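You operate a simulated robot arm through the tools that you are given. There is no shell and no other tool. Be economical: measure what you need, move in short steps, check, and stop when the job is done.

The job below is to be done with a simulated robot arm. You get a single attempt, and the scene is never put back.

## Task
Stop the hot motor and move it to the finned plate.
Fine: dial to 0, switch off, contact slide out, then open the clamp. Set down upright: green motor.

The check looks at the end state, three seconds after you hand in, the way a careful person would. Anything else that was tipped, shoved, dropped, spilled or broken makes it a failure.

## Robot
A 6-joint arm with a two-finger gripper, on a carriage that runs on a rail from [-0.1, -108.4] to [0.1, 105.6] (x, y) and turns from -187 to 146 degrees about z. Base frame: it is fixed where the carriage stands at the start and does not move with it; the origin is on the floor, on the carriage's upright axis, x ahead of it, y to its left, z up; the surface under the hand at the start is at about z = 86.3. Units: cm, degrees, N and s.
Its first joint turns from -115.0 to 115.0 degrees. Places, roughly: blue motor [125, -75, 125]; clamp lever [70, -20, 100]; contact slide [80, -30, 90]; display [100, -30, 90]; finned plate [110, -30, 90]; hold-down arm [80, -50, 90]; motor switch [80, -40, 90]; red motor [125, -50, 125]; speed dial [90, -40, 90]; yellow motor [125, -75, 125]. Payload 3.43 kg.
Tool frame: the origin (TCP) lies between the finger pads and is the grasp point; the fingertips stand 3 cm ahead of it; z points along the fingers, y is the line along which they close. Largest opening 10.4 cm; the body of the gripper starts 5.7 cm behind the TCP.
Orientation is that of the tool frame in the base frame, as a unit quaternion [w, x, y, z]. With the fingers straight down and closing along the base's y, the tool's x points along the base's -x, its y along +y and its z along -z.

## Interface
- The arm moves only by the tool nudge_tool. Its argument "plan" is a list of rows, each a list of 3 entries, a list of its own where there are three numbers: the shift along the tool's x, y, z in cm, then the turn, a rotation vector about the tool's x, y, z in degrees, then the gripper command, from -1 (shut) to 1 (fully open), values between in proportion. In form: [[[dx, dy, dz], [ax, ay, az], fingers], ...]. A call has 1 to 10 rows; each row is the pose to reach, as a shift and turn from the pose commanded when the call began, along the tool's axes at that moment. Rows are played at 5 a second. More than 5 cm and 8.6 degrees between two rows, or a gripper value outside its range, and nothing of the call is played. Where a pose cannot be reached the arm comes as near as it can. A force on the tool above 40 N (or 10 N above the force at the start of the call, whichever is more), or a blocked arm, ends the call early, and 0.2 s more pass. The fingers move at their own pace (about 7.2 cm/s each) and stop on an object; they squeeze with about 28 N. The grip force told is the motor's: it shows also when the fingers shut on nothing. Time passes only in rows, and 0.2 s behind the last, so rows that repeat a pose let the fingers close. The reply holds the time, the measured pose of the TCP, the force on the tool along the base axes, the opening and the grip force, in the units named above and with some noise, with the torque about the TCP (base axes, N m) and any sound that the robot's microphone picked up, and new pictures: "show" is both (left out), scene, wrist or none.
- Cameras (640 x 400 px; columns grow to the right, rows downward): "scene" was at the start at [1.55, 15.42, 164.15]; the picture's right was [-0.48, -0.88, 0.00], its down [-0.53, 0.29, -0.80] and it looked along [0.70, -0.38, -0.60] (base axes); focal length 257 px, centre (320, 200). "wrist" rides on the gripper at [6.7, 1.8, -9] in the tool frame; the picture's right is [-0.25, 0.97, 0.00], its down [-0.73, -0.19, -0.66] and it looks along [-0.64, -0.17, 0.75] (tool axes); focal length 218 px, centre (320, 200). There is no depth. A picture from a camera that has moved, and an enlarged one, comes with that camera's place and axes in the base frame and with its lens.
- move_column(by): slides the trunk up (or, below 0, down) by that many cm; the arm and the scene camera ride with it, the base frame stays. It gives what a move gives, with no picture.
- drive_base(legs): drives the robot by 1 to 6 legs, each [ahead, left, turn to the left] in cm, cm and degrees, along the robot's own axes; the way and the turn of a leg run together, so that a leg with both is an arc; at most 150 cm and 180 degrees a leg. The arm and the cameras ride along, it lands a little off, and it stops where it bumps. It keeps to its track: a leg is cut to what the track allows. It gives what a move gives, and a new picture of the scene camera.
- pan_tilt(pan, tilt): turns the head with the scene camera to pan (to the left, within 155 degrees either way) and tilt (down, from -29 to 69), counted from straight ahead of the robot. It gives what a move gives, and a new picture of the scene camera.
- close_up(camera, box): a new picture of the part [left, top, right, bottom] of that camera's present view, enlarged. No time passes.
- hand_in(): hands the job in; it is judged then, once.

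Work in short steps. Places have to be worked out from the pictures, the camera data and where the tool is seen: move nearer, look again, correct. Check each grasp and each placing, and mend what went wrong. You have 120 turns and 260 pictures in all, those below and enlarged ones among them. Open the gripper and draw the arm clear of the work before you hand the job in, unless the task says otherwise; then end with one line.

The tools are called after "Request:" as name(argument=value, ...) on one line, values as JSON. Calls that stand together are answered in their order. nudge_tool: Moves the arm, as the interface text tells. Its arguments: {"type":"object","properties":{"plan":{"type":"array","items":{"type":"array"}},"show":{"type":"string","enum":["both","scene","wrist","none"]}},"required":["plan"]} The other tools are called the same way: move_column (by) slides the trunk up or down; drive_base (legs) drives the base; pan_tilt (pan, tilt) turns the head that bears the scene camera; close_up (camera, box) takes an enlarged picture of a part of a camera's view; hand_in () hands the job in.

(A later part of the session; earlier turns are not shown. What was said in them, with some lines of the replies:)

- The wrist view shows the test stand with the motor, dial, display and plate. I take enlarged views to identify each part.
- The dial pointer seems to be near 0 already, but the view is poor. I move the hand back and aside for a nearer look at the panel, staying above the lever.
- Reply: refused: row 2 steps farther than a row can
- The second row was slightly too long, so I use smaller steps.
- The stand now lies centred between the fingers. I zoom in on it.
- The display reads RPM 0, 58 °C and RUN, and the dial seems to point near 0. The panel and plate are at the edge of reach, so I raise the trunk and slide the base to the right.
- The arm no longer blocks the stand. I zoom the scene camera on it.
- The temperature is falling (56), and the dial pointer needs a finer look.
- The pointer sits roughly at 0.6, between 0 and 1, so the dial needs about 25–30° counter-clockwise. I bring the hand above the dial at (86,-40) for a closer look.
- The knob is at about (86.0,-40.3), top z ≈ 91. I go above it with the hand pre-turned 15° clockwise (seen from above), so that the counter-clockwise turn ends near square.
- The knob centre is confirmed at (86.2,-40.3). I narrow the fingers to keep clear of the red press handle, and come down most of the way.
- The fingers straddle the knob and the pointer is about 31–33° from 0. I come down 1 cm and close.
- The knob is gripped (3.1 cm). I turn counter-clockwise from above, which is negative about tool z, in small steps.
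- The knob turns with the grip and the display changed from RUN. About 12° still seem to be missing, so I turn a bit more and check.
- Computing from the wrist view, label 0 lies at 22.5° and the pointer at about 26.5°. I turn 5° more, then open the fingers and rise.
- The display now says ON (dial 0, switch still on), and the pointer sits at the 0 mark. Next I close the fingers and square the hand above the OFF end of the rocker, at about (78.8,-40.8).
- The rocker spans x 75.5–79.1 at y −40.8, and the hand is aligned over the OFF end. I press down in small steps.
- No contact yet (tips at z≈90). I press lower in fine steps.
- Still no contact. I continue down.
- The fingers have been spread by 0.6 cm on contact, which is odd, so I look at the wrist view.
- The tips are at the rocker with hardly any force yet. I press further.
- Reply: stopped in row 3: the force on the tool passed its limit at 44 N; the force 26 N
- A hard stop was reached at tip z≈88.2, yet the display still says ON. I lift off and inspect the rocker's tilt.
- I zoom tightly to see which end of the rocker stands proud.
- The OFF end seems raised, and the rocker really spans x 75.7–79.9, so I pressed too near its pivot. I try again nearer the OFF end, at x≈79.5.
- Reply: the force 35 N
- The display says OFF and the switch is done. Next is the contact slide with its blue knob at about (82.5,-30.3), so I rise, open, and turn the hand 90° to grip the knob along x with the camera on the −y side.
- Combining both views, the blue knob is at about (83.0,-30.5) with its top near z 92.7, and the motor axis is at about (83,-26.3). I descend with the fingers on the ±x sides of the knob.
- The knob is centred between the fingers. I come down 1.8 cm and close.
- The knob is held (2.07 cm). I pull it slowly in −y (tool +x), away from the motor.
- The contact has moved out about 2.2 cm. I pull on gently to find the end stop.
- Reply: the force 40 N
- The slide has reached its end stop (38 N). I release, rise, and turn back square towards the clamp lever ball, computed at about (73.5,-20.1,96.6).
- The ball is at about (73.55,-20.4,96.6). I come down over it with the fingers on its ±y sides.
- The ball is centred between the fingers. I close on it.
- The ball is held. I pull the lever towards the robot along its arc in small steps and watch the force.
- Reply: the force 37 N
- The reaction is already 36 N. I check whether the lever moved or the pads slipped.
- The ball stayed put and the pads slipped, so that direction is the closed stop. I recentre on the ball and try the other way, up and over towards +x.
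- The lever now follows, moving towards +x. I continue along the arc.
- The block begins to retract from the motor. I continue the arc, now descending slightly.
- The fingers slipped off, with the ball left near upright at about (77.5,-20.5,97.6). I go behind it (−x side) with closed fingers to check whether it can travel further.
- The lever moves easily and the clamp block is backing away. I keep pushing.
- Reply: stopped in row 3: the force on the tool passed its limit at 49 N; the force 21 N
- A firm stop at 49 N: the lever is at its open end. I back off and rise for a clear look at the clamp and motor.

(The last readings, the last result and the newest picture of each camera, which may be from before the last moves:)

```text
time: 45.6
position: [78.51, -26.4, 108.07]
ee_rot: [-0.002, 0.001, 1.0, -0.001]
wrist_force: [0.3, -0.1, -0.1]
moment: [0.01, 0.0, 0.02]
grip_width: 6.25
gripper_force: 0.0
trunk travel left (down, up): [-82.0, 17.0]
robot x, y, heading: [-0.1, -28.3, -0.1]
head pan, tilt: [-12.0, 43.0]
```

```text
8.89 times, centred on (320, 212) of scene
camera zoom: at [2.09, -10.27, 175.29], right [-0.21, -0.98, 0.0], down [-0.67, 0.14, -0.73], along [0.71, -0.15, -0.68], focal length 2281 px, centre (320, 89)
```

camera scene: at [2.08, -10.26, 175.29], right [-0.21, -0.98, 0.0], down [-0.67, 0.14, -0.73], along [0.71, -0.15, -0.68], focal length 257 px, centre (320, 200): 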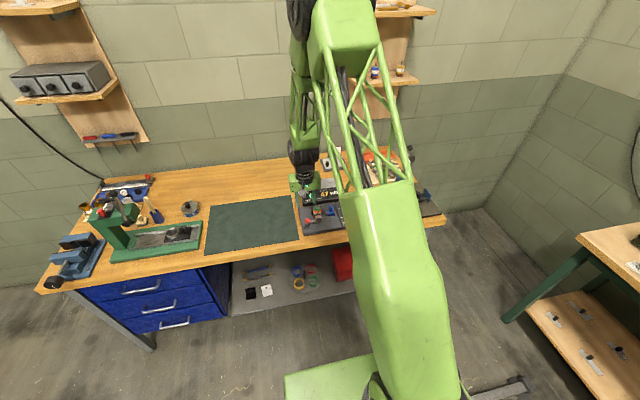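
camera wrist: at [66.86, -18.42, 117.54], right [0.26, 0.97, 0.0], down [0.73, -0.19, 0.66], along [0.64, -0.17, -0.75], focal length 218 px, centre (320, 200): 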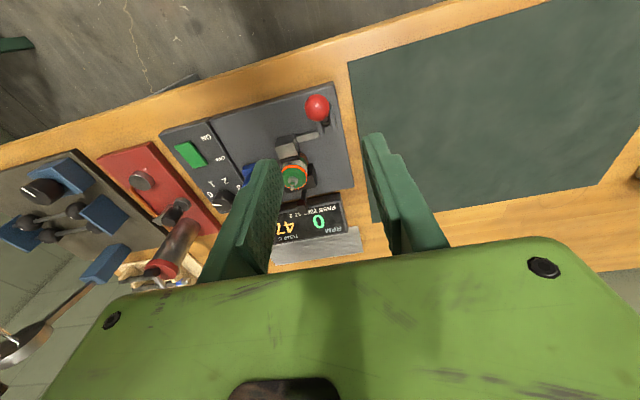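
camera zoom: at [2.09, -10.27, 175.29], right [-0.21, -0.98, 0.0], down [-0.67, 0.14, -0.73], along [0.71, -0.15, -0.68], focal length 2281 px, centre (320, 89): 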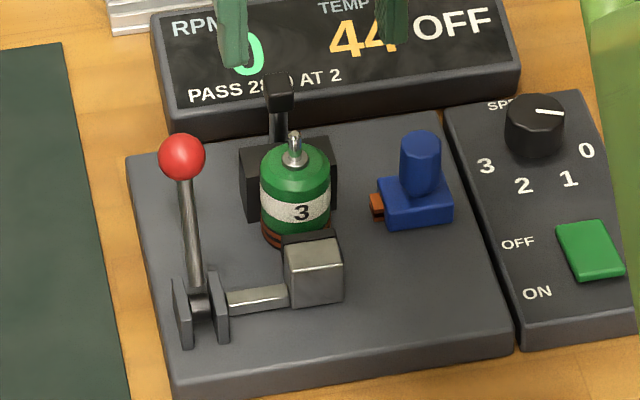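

The clamp block is off the motor, the lever is up and the slide is out. I look closely at the V-block around the motor before gripping.

Request:
close_up(camera="wrist", box=[295, 100, 375, 200])

Request:
close_up(camera="scene", box=[309, 195, 339, 220])

```text
4.00 times, centred on (335, 150) of wrist
camera zoom: at [71.85, -24.68, 117.27], right [0.25, 0.97, 0.0], down [0.73, -0.19, 0.65], along [0.63, -0.17, -0.76], focal length 873 px, centre (260, 400)
```

zoom: 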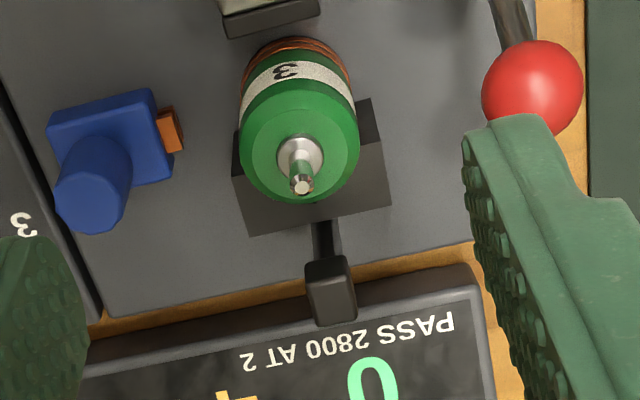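

```text
16.00 times, centred on (324, 208) of scene
camera zoom: at [2.09, -10.27, 175.29], right [-0.21, -0.98, 0.0], down [-0.67, 0.14, -0.73], along [0.71, -0.15, -0.68], focal length 4106 px, centre (256, 80)
```

zoom: 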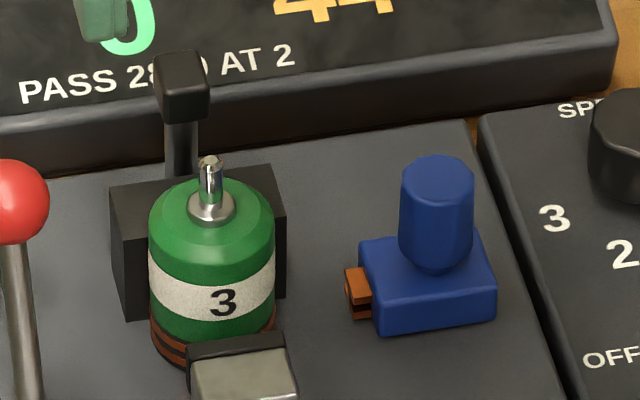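

The V-block's front lies about 0.9 cm behind the motor's axis, so I will grip slightly forward of it and high enough to clear the lever ball. The plate spans x ≈ 101–110, so first I test whether the hand can reach over it.

Request:
nudge_tool(plan=[[[-4.5, 0, 0], [0, 0, 0], 0.2], [[-9, -0.5, 0], [0, 0, 0], 0.2], [[-13.5, -1, 0], [0, 0, 0], 0.2], [[-18, -1.5, 0], [0, 0, 0], 0.2], [[-22.5, -2, 0], [0, 0, 0], 0.2], [[-26.5, -2, 2], [0, 0, 0], 0.2], [[-26.5, -2, 6], [0, 0, 0], 0.2], [[-26.5, -2, 10], [0, 0, 0], 0.2], [[-26.5, -2, 10], [0, 0, 0], 0.2]])

```text
time: 47.6
position: [104.81, -28.64, 98.01]
ee_rot: [-0.002, 0.001, 1.0, -0.001]
wrist_force: [-0.4, 0.2, -0.5]
moment: [0.02, 0.02, 0.01]
grip_width: 6.23
gripper_force: 0.1
trunk travel left (down, up): [-82.0, 17.0]
robot x, y, heading: [-0.01, -28.34, 0.1]
head pan, tilt: [-12.0, 43.0]
camera scene: at [2.15, -10.25, 175.29], right [-0.21, -0.98, 0.0], down [-0.67, 0.14, -0.73], along [0.71, -0.15, -0.68], focal length 257 px, centre (320, 200)
camera wrist: at [98.18, -26.76, 107.2], right [0.25, 0.97, 0.0], down [0.73, -0.19, 0.65], along [0.63, -0.17, -0.76], focal length 218 px, centre (320, 200)
```

scene: 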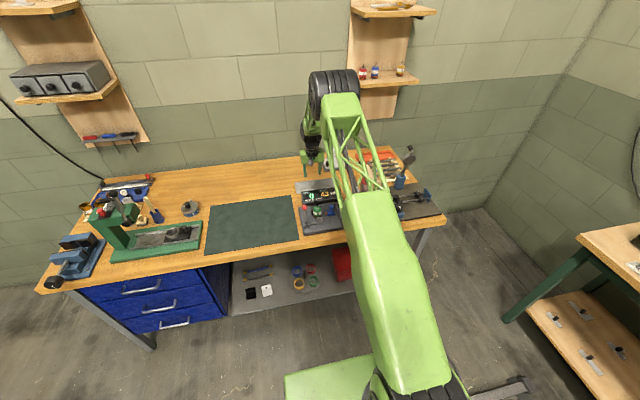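
wrist: 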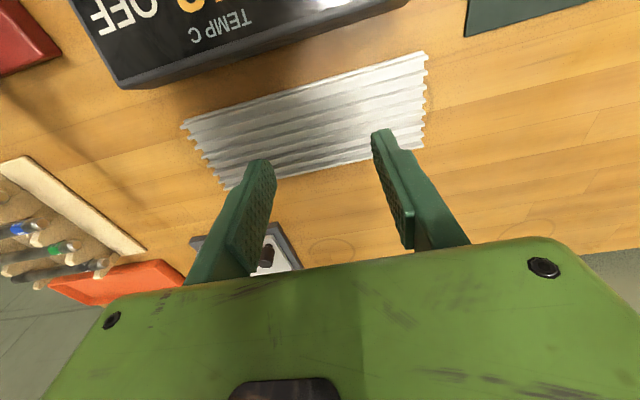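

The plate spans x 102.2–110.2 and y −40.4…−19.7. I test a lower pose there, and look at the plate height.

Request:
nudge_tool(plan=[[[-0.7, 0, 2], [0, 0, 0], 0.2], [[-0.7, 0, 4], [0, 0, 0], 0.2], [[-0.7, 0, 4], [0, 0, 0], 0.2]], show="none")

Request:
close_up(camera="scene", box=[285, 145, 355, 205])

Request:
close_up(camera="wrist", box=[160, 0, 460, 220])

```text
time: 48.4
position: [105.58, -28.6, 94.19]
ee_rot: [-0.002, 0.001, 1.0, 0.0]
wrist_force: [1.0, 0.4, 0.6]
moment: [-0.01, 0.04, 0.01]
grip_width: 6.22
gripper_force: 0.0
trunk travel left (down, up): [-82.0, 17.0]
robot x, y, heading: [0.29, -28.28, -0.2]
head pan, tilt: [-12.0, 43.0]
```

```text
6.67 times, centred on (320, 175) of scene
camera zoom: at [2.08, -10.26, 175.3], right [-0.21, -0.98, 0.0], down [-0.67, 0.14, -0.73], along [0.72, -0.15, -0.68], focal length 1711 px, centre (320, 367)
```

zoom: 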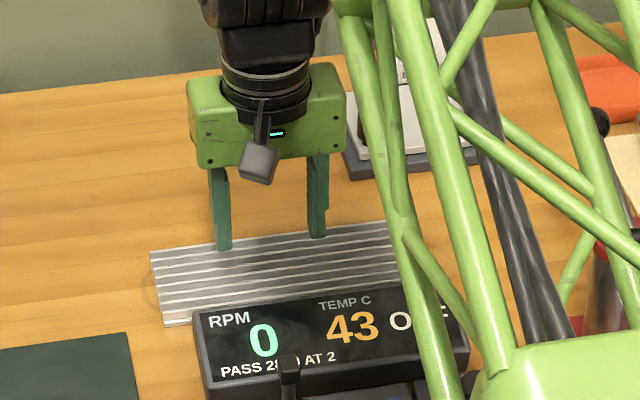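

```text
1.82 times, centred on (310, 110) of wrist
camera zoom: at [98.81, -26.82, 103.19], right [0.25, 0.97, 0.0], down [0.73, -0.19, 0.65], along [0.63, -0.17, -0.76], focal length 397 px, centre (338, 364)
```

zoom: 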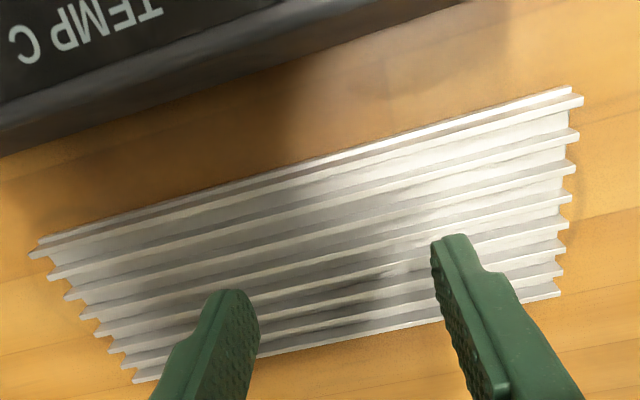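

Reach over the plate is fine. I return above the motor at (82.1,-26.4) with a narrower opening.

Request:
nudge_tool(plan=[[[0, 0, -4.5], [0, 0, 0], 0], [[0, 0, -9], [0, 0, 0], 0], [[3, 0.3, -12], [0, 0, 0], 0], [[7.5, 0.7, -12], [0, 0, 0], 0], [[12, 1, -12], [0, 0, 0], 0], [[16.5, 1.5, -12], [0, 0, 0], 0], [[21, 2, -12], [0, 0, 0], -0.05], [[23.5, 2.2, -10], [0, 0, 0], -0.05], [[23.5, 2.2, -8], [0, 0, 0], -0.05], [[23.5, 2.2, -8], [0, 0, 0], -0.05]], show="none")

Request:
close_up(camera="wrist", box=[220, 60, 440, 220])

Request:
close_up(camera="scene", box=[295, 180, 345, 225])

```text
time: 50.6
position: [82.16, -26.31, 102.01]
ee_rot: [-0.003, 0.001, 1.0, -0.001]
wrist_force: [0.3, 0.2, 0.4]
moment: [0.0, -0.01, -0.01]
grip_width: 4.93
gripper_force: 0.0
trunk travel left (down, up): [-82.0, 17.0]
robot x, y, heading: [-0.12, -28.28, -0.0]
head pan, tilt: [-12.0, 43.0]
```

```text
2.50 times, centred on (330, 140) of wrist
camera zoom: at [75.45, -24.59, 111.12], right [0.25, 0.97, 0.0], down [0.73, -0.19, 0.65], along [0.63, -0.17, -0.76], focal length 546 px, centre (295, 350)
```

zoom: 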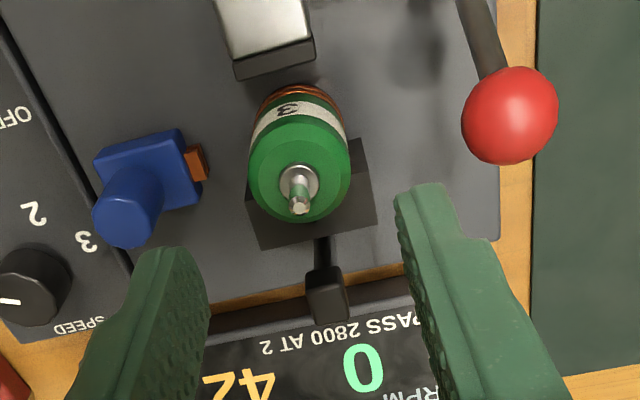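

```text
8.89 times, centred on (320, 202) of scene
camera zoom: at [2.12, -10.26, 175.29], right [-0.21, -0.98, 0.0], down [-0.67, 0.14, -0.73], along [0.71, -0.15, -0.68], focal length 2281 px, centre (320, 178)
```

zoom: 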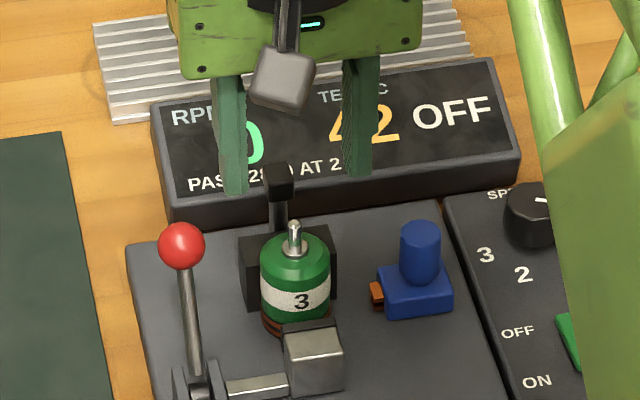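

The motor axis is at about (82.9,-26.45). I descend to TCP z 93.5 at x=82.3, so the fingers stay ahead of the V-block and the body stays above the lever ball.

Request:
nudge_tool(plan=[[[-0.1, -0.15, 3.5], [0, 0, 0], -0.05], [[-0.1, -0.15, 6], [0, 0, 0], -0.05], [[-0.1, -0.15, 7.5], [0, 0, 0], -0.05], [[-0.1, -0.15, 8.5], [0, 0, 0], -0.05], [[-0.1, -0.15, 8.5], [0, 0, 0], -0.05]], show="none")

Request:
close_up(camera="wrist", box=[220, 60, 440, 220])

Request:
close_up(camera="scene", box=[295, 180, 345, 225])

```text
time: 51.8
position: [82.48, -26.34, 93.47]
ee_rot: [-0.003, 0.001, 1.0, -0.001]
wrist_force: [-0.6, 0.2, 0.2]
moment: [-0.01, 0.04, -0.03]
grip_width: 4.94
gripper_force: 0.1
trunk travel left (down, up): [-82.0, 17.0]
robot x, y, heading: [-0.13, -27.95, -0.1]
head pan, tilt: [-12.0, 43.0]
```

```text
2.50 times, centred on (330, 140) of wrist
camera zoom: at [75.73, -24.57, 102.6], right [0.25, 0.97, 0.0], down [0.73, -0.19, 0.65], along [0.63, -0.17, -0.76], focal length 546 px, centre (295, 350)
```

zoom: 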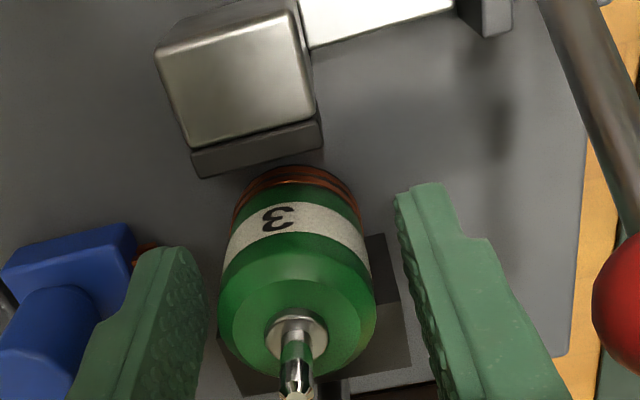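

```text
8.89 times, centred on (320, 202) of scene
camera zoom: at [2.1, -10.26, 175.29], right [-0.21, -0.98, 0.0], down [-0.67, 0.14, -0.73], along [0.71, -0.15, -0.68], focal length 2281 px, centre (320, 178)
```

zoom: 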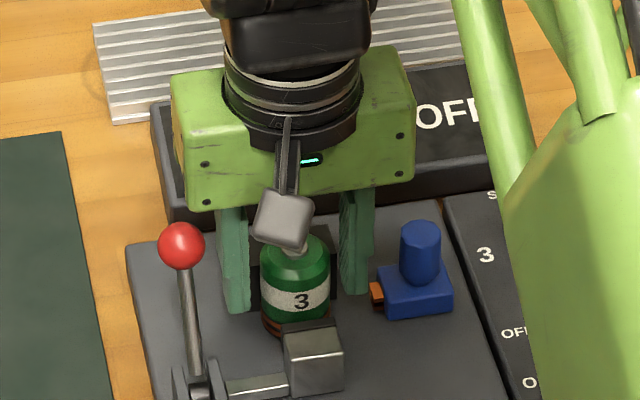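

The fingers straddle the motor with clearance all round. I close.

Request:
nudge_tool(plan=[[[0.1, 0, 0.2], [0, 0, 0], -0.4], [[0.1, 0, 0.2], [0, 0, 0], -1], [[0.1, 0, 0.2], [0, 0, 0], -1], [[0.1, 0, 0.2], [0, 0, 0], -1]], show="none")

Request:
close_up(camera="wrist", box=[220, 60, 440, 220])

```text
time: 52.8
position: [82.26, -26.32, 93.37]
ee_rot: [-0.003, 0.002, 1.0, -0.001]
wrist_force: [3.1, -3.6, 11.5]
moment: [-0.06, -0.13, -0.04]
grip_width: 3.5
gripper_force: 28.2
trunk travel left (down, up): [-82.0, 17.0]
robot x, y, heading: [0.18, -27.96, -0.0]
head pan, tilt: [-12.0, 43.0]
```

```text
2.50 times, centred on (330, 140) of wrist
camera zoom: at [75.54, -24.56, 102.51], right [0.25, 0.97, 0.0], down [0.73, -0.19, 0.65], along [0.63, -0.17, -0.76], focal length 546 px, centre (295, 350)
```

zoom: 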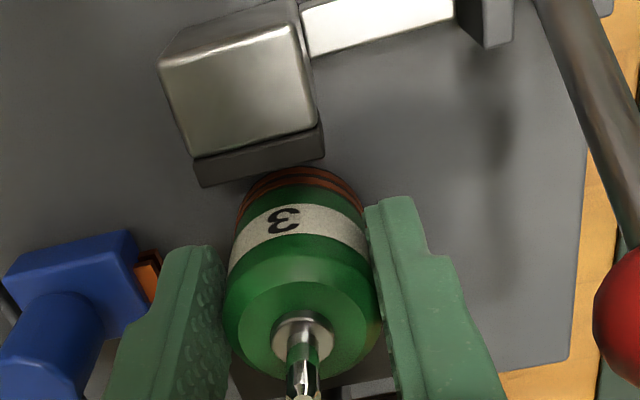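

The motor is held (3.5 cm). I lift straight up, gently at first.

Request:
nudge_tool(plan=[[[0, 0, -0.5], [0, 0, 0], -1], [[0, 0, -1.5], [0, 0, 0], -1], [[0, 0, -3], [0, 0, 0], -1], [[0, 0, -5], [0, 0, 0], -1], [[0, 0, -8], [0, 0, 0], -1], [[0, 0, -11], [0, 0, 0], -1]], show="none")

Request:
close_up(camera="wrist", box=[220, 60, 440, 220])

Request:
close_up(camera="scene", box=[285, 165, 365, 235])

```text
time: 54.2
position: [82.21, -26.39, 104.58]
ee_rot: [-0.003, 0.0, 1.0, -0.001]
wrist_force: [0.1, -0.8, -0.1]
moment: [-0.02, 0.01, -0.01]
grip_width: 0.62
gripper_force: 28.2
trunk travel left (down, up): [-82.0, 17.0]
robot x, y, heading: [0.02, -28.06, 0.1]
head pan, tilt: [-12.0, 43.0]
```

```text
2.50 times, centred on (330, 140) of wrist
camera zoom: at [75.46, -24.6, 113.69], right [0.25, 0.97, 0.0], down [0.73, -0.19, 0.65], along [0.63, -0.17, -0.76], focal length 546 px, centre (295, 350)
```

zoom: 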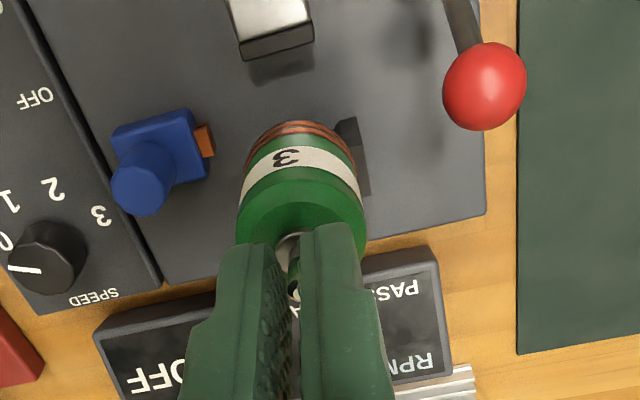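

```text
5.71 times, centred on (325, 200) of scene
camera zoom: at [2.04, -10.26, 175.29], right [-0.21, -0.98, 0.0], down [-0.67, 0.14, -0.73], along [0.72, -0.15, -0.68], focal length 1466 px, centre (291, 200)
```

zoom: 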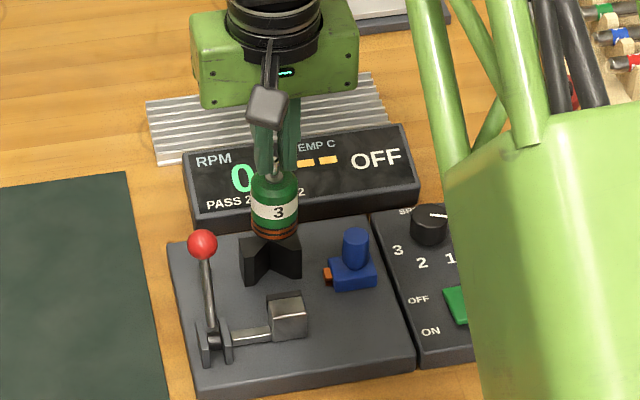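

The fingers slipped off the chamfered top but caught the shaft (0.62 cm), and the motor now hangs upright above the V-block. I check how secure that hold is.

Request:
close_up(camera="scene", box=[308, 180, 338, 212])

Request:
close_up(camera="wrist", box=[300, 100, 380, 190])

```text
12.50 times, centred on (323, 196) of scene
camera zoom: at [2.04, -10.26, 175.29], right [-0.21, -0.98, 0.0], down [-0.67, 0.14, -0.73], along [0.72, -0.15, -0.68], focal length 3208 px, centre (282, 250)
```

zoom: 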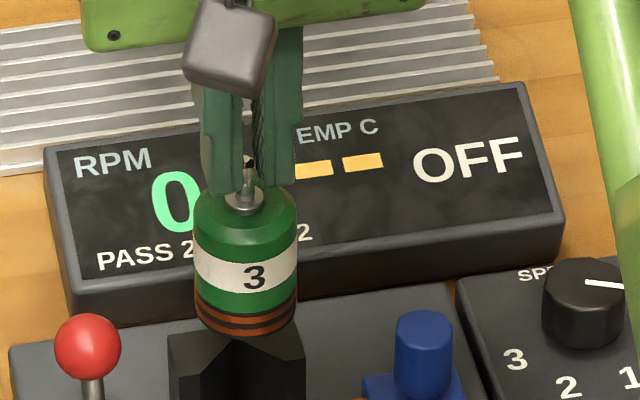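

```text
4.44 times, centred on (340, 145) of wrist
camera zoom: at [75.46, -24.6, 113.69], right [0.25, 0.97, 0.0], down [0.73, -0.19, 0.65], along [0.63, -0.17, -0.76], focal length 970 px, centre (231, 444)
```

zoom: 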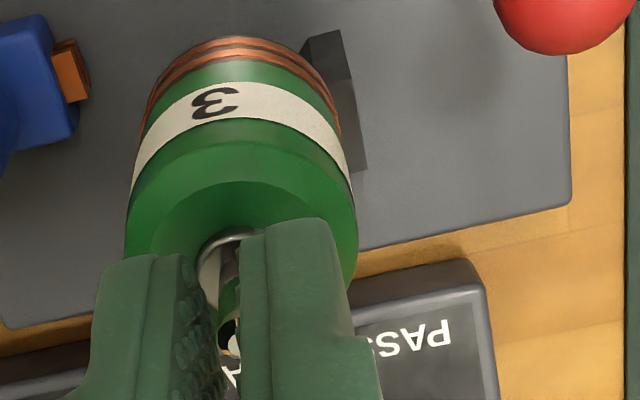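

The fingertips sit almost on the motor's collar with the whole shaft between the pads, so the hold is usable. I raise slightly to clear the sensor stalk and move slowly towards the plate.

Request:
nudge_tool(plan=[[[0, 0, -0.7], [0, 0, 0], -1], [[0, 0, -1.8], [0, 0, 0], -1], [[0, 0, -3], [0, 0, 0], -1], [[0, 0, -4], [0, 0, 0], -1], [[-0.8, 0, -4.3], [0, 0, 0], -1], [[-2, -0.1, -4.5], [0, 0, 0], -1], [[-3.5, -0.2, -4.5], [0, 0, 0], -1], [[-5, -0.3, -4.5], [0, 0, 0], -1], [[-6, -0.4, -4.5], [0, 0, 0], -1], [[-6.5, -0.5, -4.5], [0, 0, 0], -1]], show="none")

Request:
close_up(camera="scene", box=[295, 160, 345, 205])

```text
time: 56.4
position: [88.82, -26.76, 108.96]
ee_rot: [-0.004, 0.0, 1.0, -0.001]
wrist_force: [0.4, 0.8, -1.9]
moment: [0.01, 0.02, -0.02]
grip_width: 0.6
gripper_force: 28.1
trunk travel left (down, up): [-82.0, 17.0]
robot x, y, heading: [0.05, -28.23, -0.3]
head pan, tilt: [-12.0, 43.0]
```

```text
8.89 times, centred on (320, 182) of scene
camera zoom: at [2.08, -10.26, 175.29], right [-0.21, -0.98, 0.0], down [-0.67, 0.14, -0.73], along [0.71, -0.15, -0.68], focal length 2281 px, centre (320, 356)
```

zoom: 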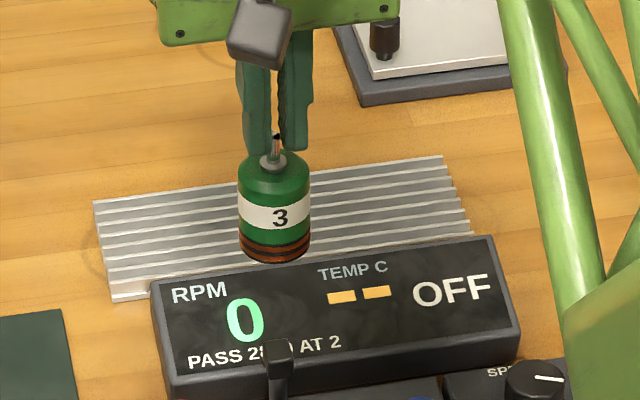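

The hold is stable and the motor upright. I continue slowly to above the plate.

Request:
nudge_tool(plan=[[[-0.8, -0.1, 0], [0, 0, 0], -1], [[-2.3, -0.2, 0], [0, 0, 0], -1], [[-4.3, -0.4, 0], [0, 0, 0], -1], [[-6.5, -0.6, 0], [0, 0, 0], -1], [[-8.7, -0.9, 0], [0, 0, 0], -1], [[-10.9, -1.2, 0], [0, 0, 0], -1], [[-13, -1.4, 0], [0, 0, 0], -1], [[-14.8, -1.6, 0], [0, 0, 0], -1], [[-15.9, -1.7, 0], [0, 0, 0], -1], [[-16.4, -1.7, 0], [0, 0, 0], -1]], show="none")

Request:
nudge_tool(plan=[[[0, 0, 1], [0, 0, 0], -1], [[0, 0, 2.5], [0, 0, 0], -1], [[0, 0, 4], [0, 0, 0], -1], [[0, 0, 5.5], [0, 0, 0], -1], [[0, 0, 6.5], [0, 0, 0], -1], [[0, 0, 7], [0, 0, 0], -1]], show="none")

Request:
close_up(camera="scene", box=[285, 140, 345, 200])

Request:
close_up(camera="wrist", box=[220, 40, 440, 220])

```text
time: 58.6
position: [105.17, -28.47, 108.88]
ee_rot: [-0.002, 0.001, 1.0, -0.001]
wrist_force: [0.1, -0.4, -0.7]
moment: [-0.01, 0.05, -0.03]
grip_width: 0.62
gripper_force: 28.2
trunk travel left (down, up): [-82.0, 17.0]
robot x, y, heading: [-0.14, -28.35, -0.6]
head pan, tilt: [-12.0, 43.0]
```

```text
time: 60.0
position: [105.11, -28.56, 101.84]
ee_rot: [-0.003, 0.001, 1.0, 0.0]
wrist_force: [0.4, 0.1, -1.3]
moment: [0.0, -0.01, 0.03]
grip_width: 0.62
gripper_force: 27.8
trunk travel left (down, up): [-82.0, 17.0]
robot x, y, heading: [-0.34, -27.71, 0.0]
head pan, tilt: [-12.0, 43.0]
```

```text
6.67 times, centred on (315, 170) of scene
camera zoom: at [2.08, -10.26, 175.29], right [-0.21, -0.98, 0.0], down [-0.67, 0.14, -0.73], along [0.71, -0.15, -0.68], focal length 1711 px, centre (353, 400)
```

zoom: 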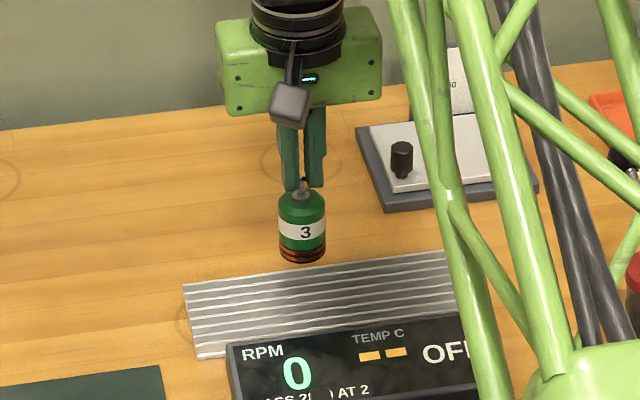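

```text
2.22 times, centred on (330, 130) of wrist
camera zoom: at [98.4, -26.83, 110.89], right [0.25, 0.97, 0.0], down [0.73, -0.19, 0.65], along [0.63, -0.17, -0.76], focal length 485 px, centre (298, 356)
```

zoom: 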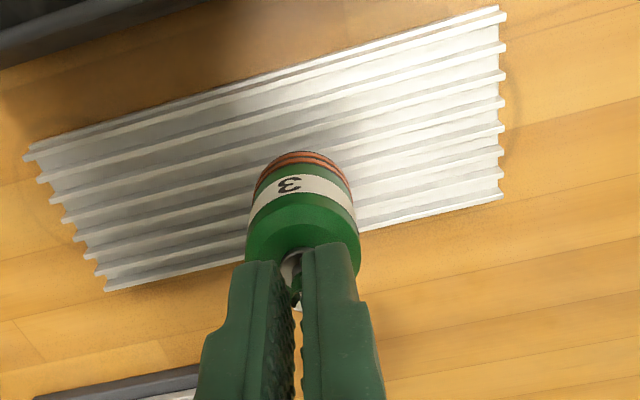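

The motor hangs over the plate and I lower it further, checking where the base is.

Request:
nudge_tool(plan=[[[0, 0, 0.6], [0, 0, 0], -1], [[0, 0, 1.3], [0, 0, 0], -1], [[0, 0, 2.0], [0, 0, 0], -1], [[0, 0, 2.7], [0, 0, 0], -1], [[0, 0, 3.3], [0, 0, 0], -1]], show="none")

Request:
close_up(camera="scene", box=[295, 155, 345, 200])

Request:
close_up(camera="wrist", box=[220, 40, 440, 220])

```text
time: 61.2
position: [105.04, -28.52, 98.35]
ee_rot: [-0.003, 0.001, 1.0, 0.0]
wrist_force: [-0.8, 0.1, -1.3]
moment: [-0.04, 0.02, -0.01]
grip_width: 0.62
gripper_force: 27.8
trunk travel left (down, up): [-82.0, 17.0]
robot x, y, heading: [-0.27, -28.09, 0.1]
head pan, tilt: [-12.0, 43.0]
```

```text
8.89 times, centred on (320, 178) of scene
camera zoom: at [2.08, -10.26, 175.29], right [-0.21, -0.98, 0.0], down [-0.67, 0.14, -0.73], along [0.71, -0.15, -0.68], focal length 2281 px, centre (320, 400)
```

zoom: 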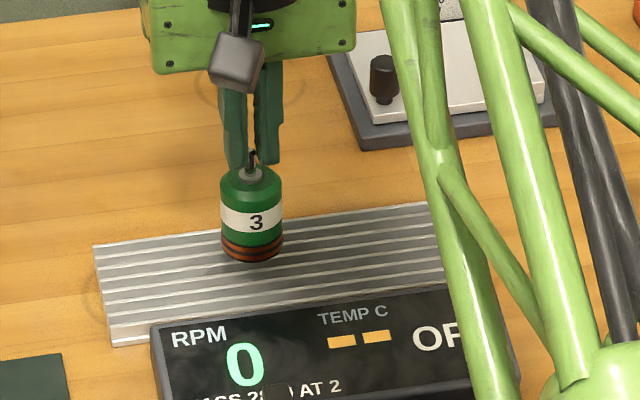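

```text
2.22 times, centred on (330, 130) of wrist
camera zoom: at [98.33, -26.75, 107.63], right [0.25, 0.97, 0.0], down [0.73, -0.19, 0.65], along [0.63, -0.17, -0.76], focal length 485 px, centre (298, 356)
```

zoom: 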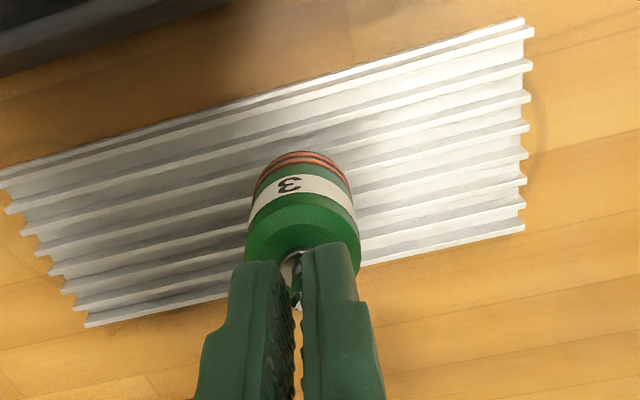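

The motor base seems about 2 cm above the fins. I lower in fine steps and watch the force.

Request:
nudge_tool(plan=[[[0, 0, 0.4], [0, 0, 0], -1], [[0, 0, 0.8], [0, 0, 0], -1], [[0, 0, 1.1], [0, 0, 0], -1], [[0, 0, 1.4], [0, 0, 0], -1]], show="none")

Request:
close_up(camera="scene", box=[305, 165, 335, 195])

```text
time: 62.2
position: [105.04, -28.26, 97.1]
ee_rot: [-0.002, 0.001, 1.0, 0.0]
wrist_force: [-0.3, -0.1, -1.0]
moment: [-0.05, 0.05, 0.02]
grip_width: 0.6
gripper_force: 28.1
trunk travel left (down, up): [-82.0, 17.0]
robot x, y, heading: [0.18, -28.16, -0.1]
head pan, tilt: [-12.0, 43.0]
```

```text
13.33 times, centred on (320, 180) of scene
camera zoom: at [2.08, -10.26, 175.29], right [-0.21, -0.98, 0.0], down [-0.67, 0.14, -0.73], along [0.71, -0.15, -0.68], focal length 3422 px, centre (320, 467)
```

zoom: 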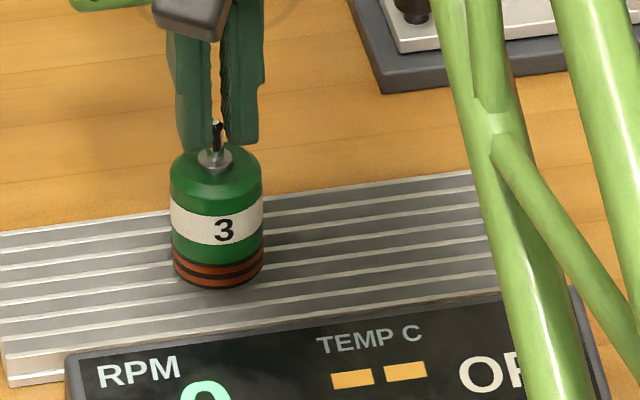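

Not yet touching (−1 N, the motor's weight). I go lower in finer steps.

Request:
nudge_tool(plan=[[[0, 0, 0.2], [0, 0, 0], -1], [[0, 0, 0.4], [0, 0, 0], -1], [[0, 0, 0.6], [0, 0, 0], -1]], show="none")

Request:
close_up(camera="scene", box=[305, 165, 335, 195])

```text
time: 63.0
position: [105.12, -28.41, 96.36]
ee_rot: [-0.003, 0.0, 1.0, -0.001]
wrist_force: [0.0, 1.0, -1.4]
moment: [0.02, 0.01, -0.01]
grip_width: 0.63
gripper_force: 28.4
trunk travel left (down, up): [-82.0, 17.0]
robot x, y, heading: [-0.13, -28.25, -0.0]
head pan, tilt: [-12.0, 43.0]
```

```text
13.33 times, centred on (320, 180) of scene
camera zoom: at [2.08, -10.26, 175.29], right [-0.21, -0.98, 0.0], down [-0.67, 0.14, -0.73], along [0.72, -0.15, -0.68], focal length 3422 px, centre (320, 467)
```

zoom: 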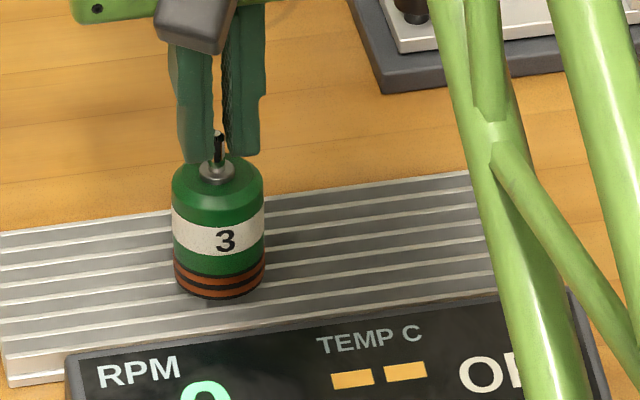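

Request:
nudge_tool(plan=[[[0, 0, 0.15], [0, 0, 0], -1], [[0, 0, 0.3], [0, 0, 0], -1], [[0, 0, 0.45], [0, 0, 0], -1], [[0, 0, 0.6], [0, 0, 0], -1]], show="none")

Request:
close_up(camera="scene", box=[305, 165, 335, 195])

Request:
close_up(camera="wrist", box=[220, 40, 440, 220])

```text
time: 64.0
position: [105.03, -28.45, 96.04]
ee_rot: [-0.002, 0.001, 1.0, -0.001]
wrist_force: [-0.5, -1.2, 12.7]
moment: [-0.03, 0.12, -0.02]
grip_width: 0.61
gripper_force: 28.0
trunk travel left (down, up): [-82.0, 17.0]
robot x, y, heading: [0.35, -27.81, -0.1]
head pan, tilt: [-12.0, 43.0]
```

```text
13.33 times, centred on (320, 180) of scene
camera zoom: at [1.97, -10.27, 175.32], right [-0.21, -0.98, 0.0], down [-0.67, 0.14, -0.73], along [0.72, -0.15, -0.68], focal length 3422 px, centre (320, 467)
```

zoom: 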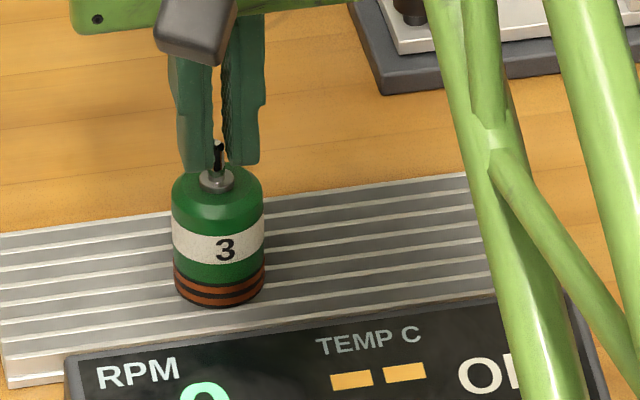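

```text
2.22 times, centred on (330, 130) of wrist
camera zoom: at [98.31, -26.76, 105.23], right [0.25, 0.97, 0.0], down [0.73, -0.19, 0.65], along [0.63, -0.17, -0.76], focal length 485 px, centre (298, 356)
```

zoom: 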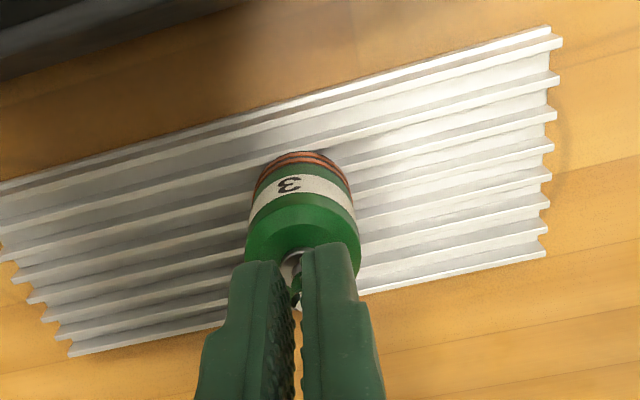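

The motor stands on the fins (+12.7 N). I relieve the push slightly, open the fingers gently and rise straight up.

Request:
nudge_tool(plan=[[[0, 0, -0.25], [0, 0, 0], -1], [[0, 0, -0.25], [0, 0, 0], -1], [[0, 0, -0.25], [0, 0, 0], -0.8], [[0, 0, -0.25], [0, 0, 0], -0.6], [[0, 0, -0.25], [0, 0, 0], -0.6], [[0, 0, -1.5], [0, 0, 0], -0.6], [[0, 0, -4], [0, 0, 0], -0.6], [[0, 0, -8], [0, 0, 0], -0.6]], show="none")

Request:
close_up(camera="scene", box=[285, 150, 355, 205])

Request:
close_up(camera="wrist", box=[180, 0, 460, 220])

```text
time: 65.8
position: [105.12, -28.48, 103.88]
ee_rot: [-0.002, 0.001, 1.0, -0.001]
wrist_force: [-0.7, 0.2, -0.2]
moment: [0.0, -0.01, -0.03]
grip_width: 2.1
gripper_force: 0.0
trunk travel left (down, up): [-82.0, 17.0]
robot x, y, heading: [-0.19, -27.86, 0.2]
head pan, tilt: [-12.0, 43.0]
```

```text
7.27 times, centred on (320, 178) of scene
camera zoom: at [2.07, -10.26, 175.29], right [-0.21, -0.98, 0.0], down [-0.67, 0.14, -0.73], along [0.72, -0.15, -0.68], focal length 1866 px, centre (320, 364)
```

zoom: 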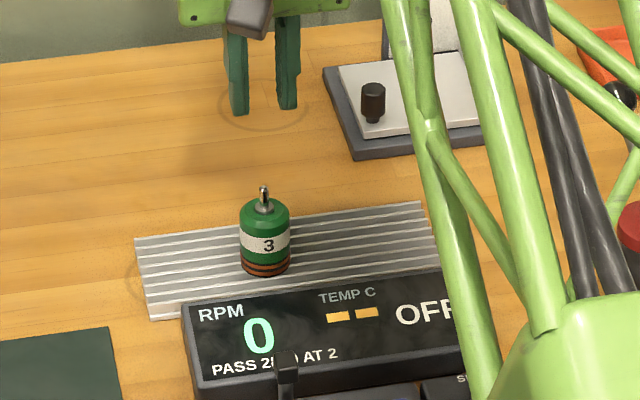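

```text
1.82 times, centred on (320, 110) of wrist
camera zoom: at [98.34, -26.77, 113.06], right [0.25, 0.97, 0.0], down [0.73, -0.19, 0.65], along [0.63, -0.17, -0.76], focal length 397 px, centre (320, 364)
```

zoom: 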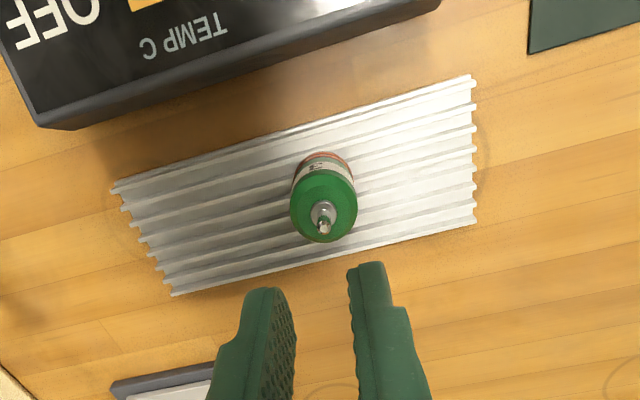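

The motor stands upright in the middle of the finned plate. I open fully, draw the arm back and up, and check the whole stand.

Request:
nudge_tool(plan=[[[0, 0, -4], [0, 0, 0], 0], [[1, 0, -8], [0, 0, 0], 0.5], [[5, 2, -10], [0, 0, 0], 1], [[9, 4, -11], [0, 0, 0], 1], [[13, 6, -11], [0, 0, 0], 1], [[17, 8, -11], [0, 0, 0], 1], [[21, 10, -11], [0, 0, 0], 1], [[25, 12, -11], [0, 0, 0], 1], [[29, 14, -11], [0, 0, 0], 1], [[33, 16, -11], [0, 0, 0], 1]])

Request:
close_up(camera="scene", box=[285, 150, 365, 240])

Request:
close_up(camera="wrist", box=[100, 60, 340, 260])

```text
time: 68.0
position: [72.12, -12.35, 115.04]
ee_rot: [-0.003, 0.001, 1.0, -0.001]
wrist_force: [0.0, 0.3, 0.2]
moment: [-0.02, 0.02, -0.01]
grip_width: 10.4
gripper_force: 0.0
trunk travel left (down, up): [-82.0, 17.0]
robot x, y, heading: [-0.3, -28.16, -0.3]
head pan, tilt: [-12.0, 43.0]
camera scene: at [2.08, -10.24, 175.29], right [-0.21, -0.98, 0.0], down [-0.67, 0.14, -0.73], along [0.72, -0.15, -0.68], focal length 257 px, centre (320, 200)
camera wrist: at [65.45, -10.67, 124.15], right [0.25, 0.97, 0.0], down [0.73, -0.19, 0.65], along [0.63, -0.17, -0.76], focal length 218 px, centre (320, 200)
```

scene: 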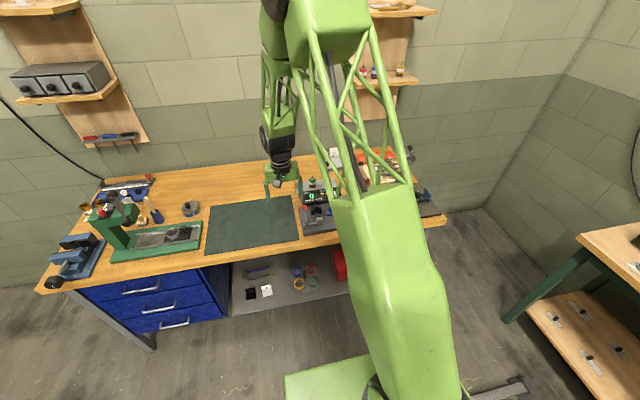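
wrist: 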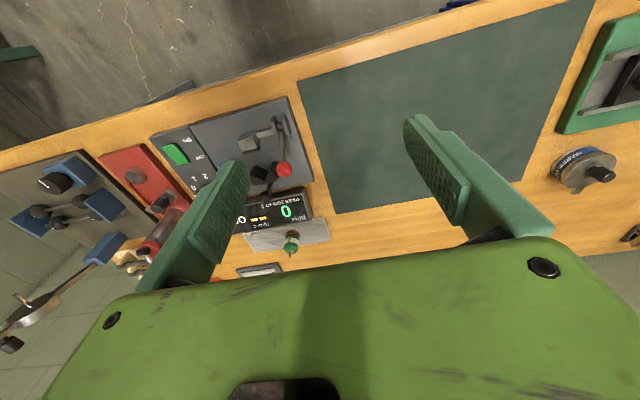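

```text
4.44 times, centred on (325, 195) of scene
camera zoom: at [2.08, -10.24, 175.29], right [-0.21, -0.98, 0.0], down [-0.67, 0.14, -0.73], along [0.72, -0.15, -0.68], focal length 1141 px, centre (298, 222)
```

zoom: 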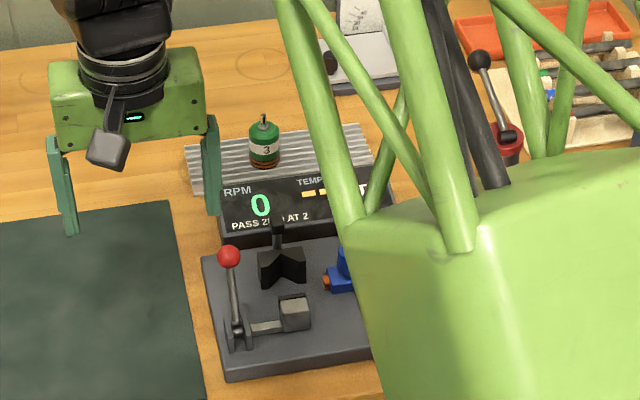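

```text
2.00 times, centred on (220, 160) of wrist
camera zoom: at [65.45, -10.67, 124.15], right [0.25, 0.97, 0.0], down [0.73, -0.19, 0.65], along [0.63, -0.17, -0.76], focal length 436 px, centre (520, 280)
```

zoom: 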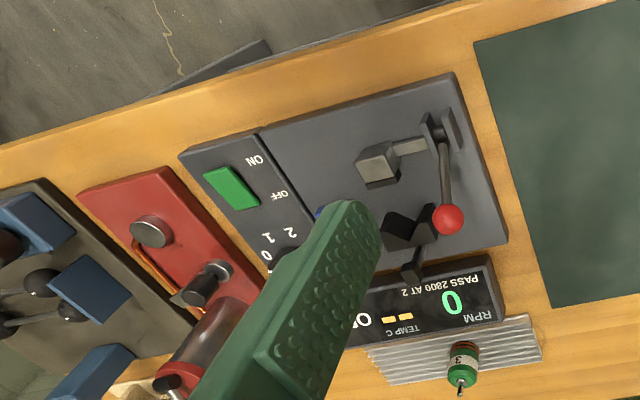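

The motor stands upright on the plate, the dial is at 0, the switch is OFF, the slide is out and the clamp is open. Nothing else has moved and the arm is clear, so I hand in.

Request:
hand_in()

```text
The job is handed in.
```

The job is handed in: the green motor is stopped and stands upright on the finned plate, with the dial at 0, the switch off, the contact slide out and the clamp open. During the lift the grip slipped from the motor body to its shaft, but it held and nothing dropped.
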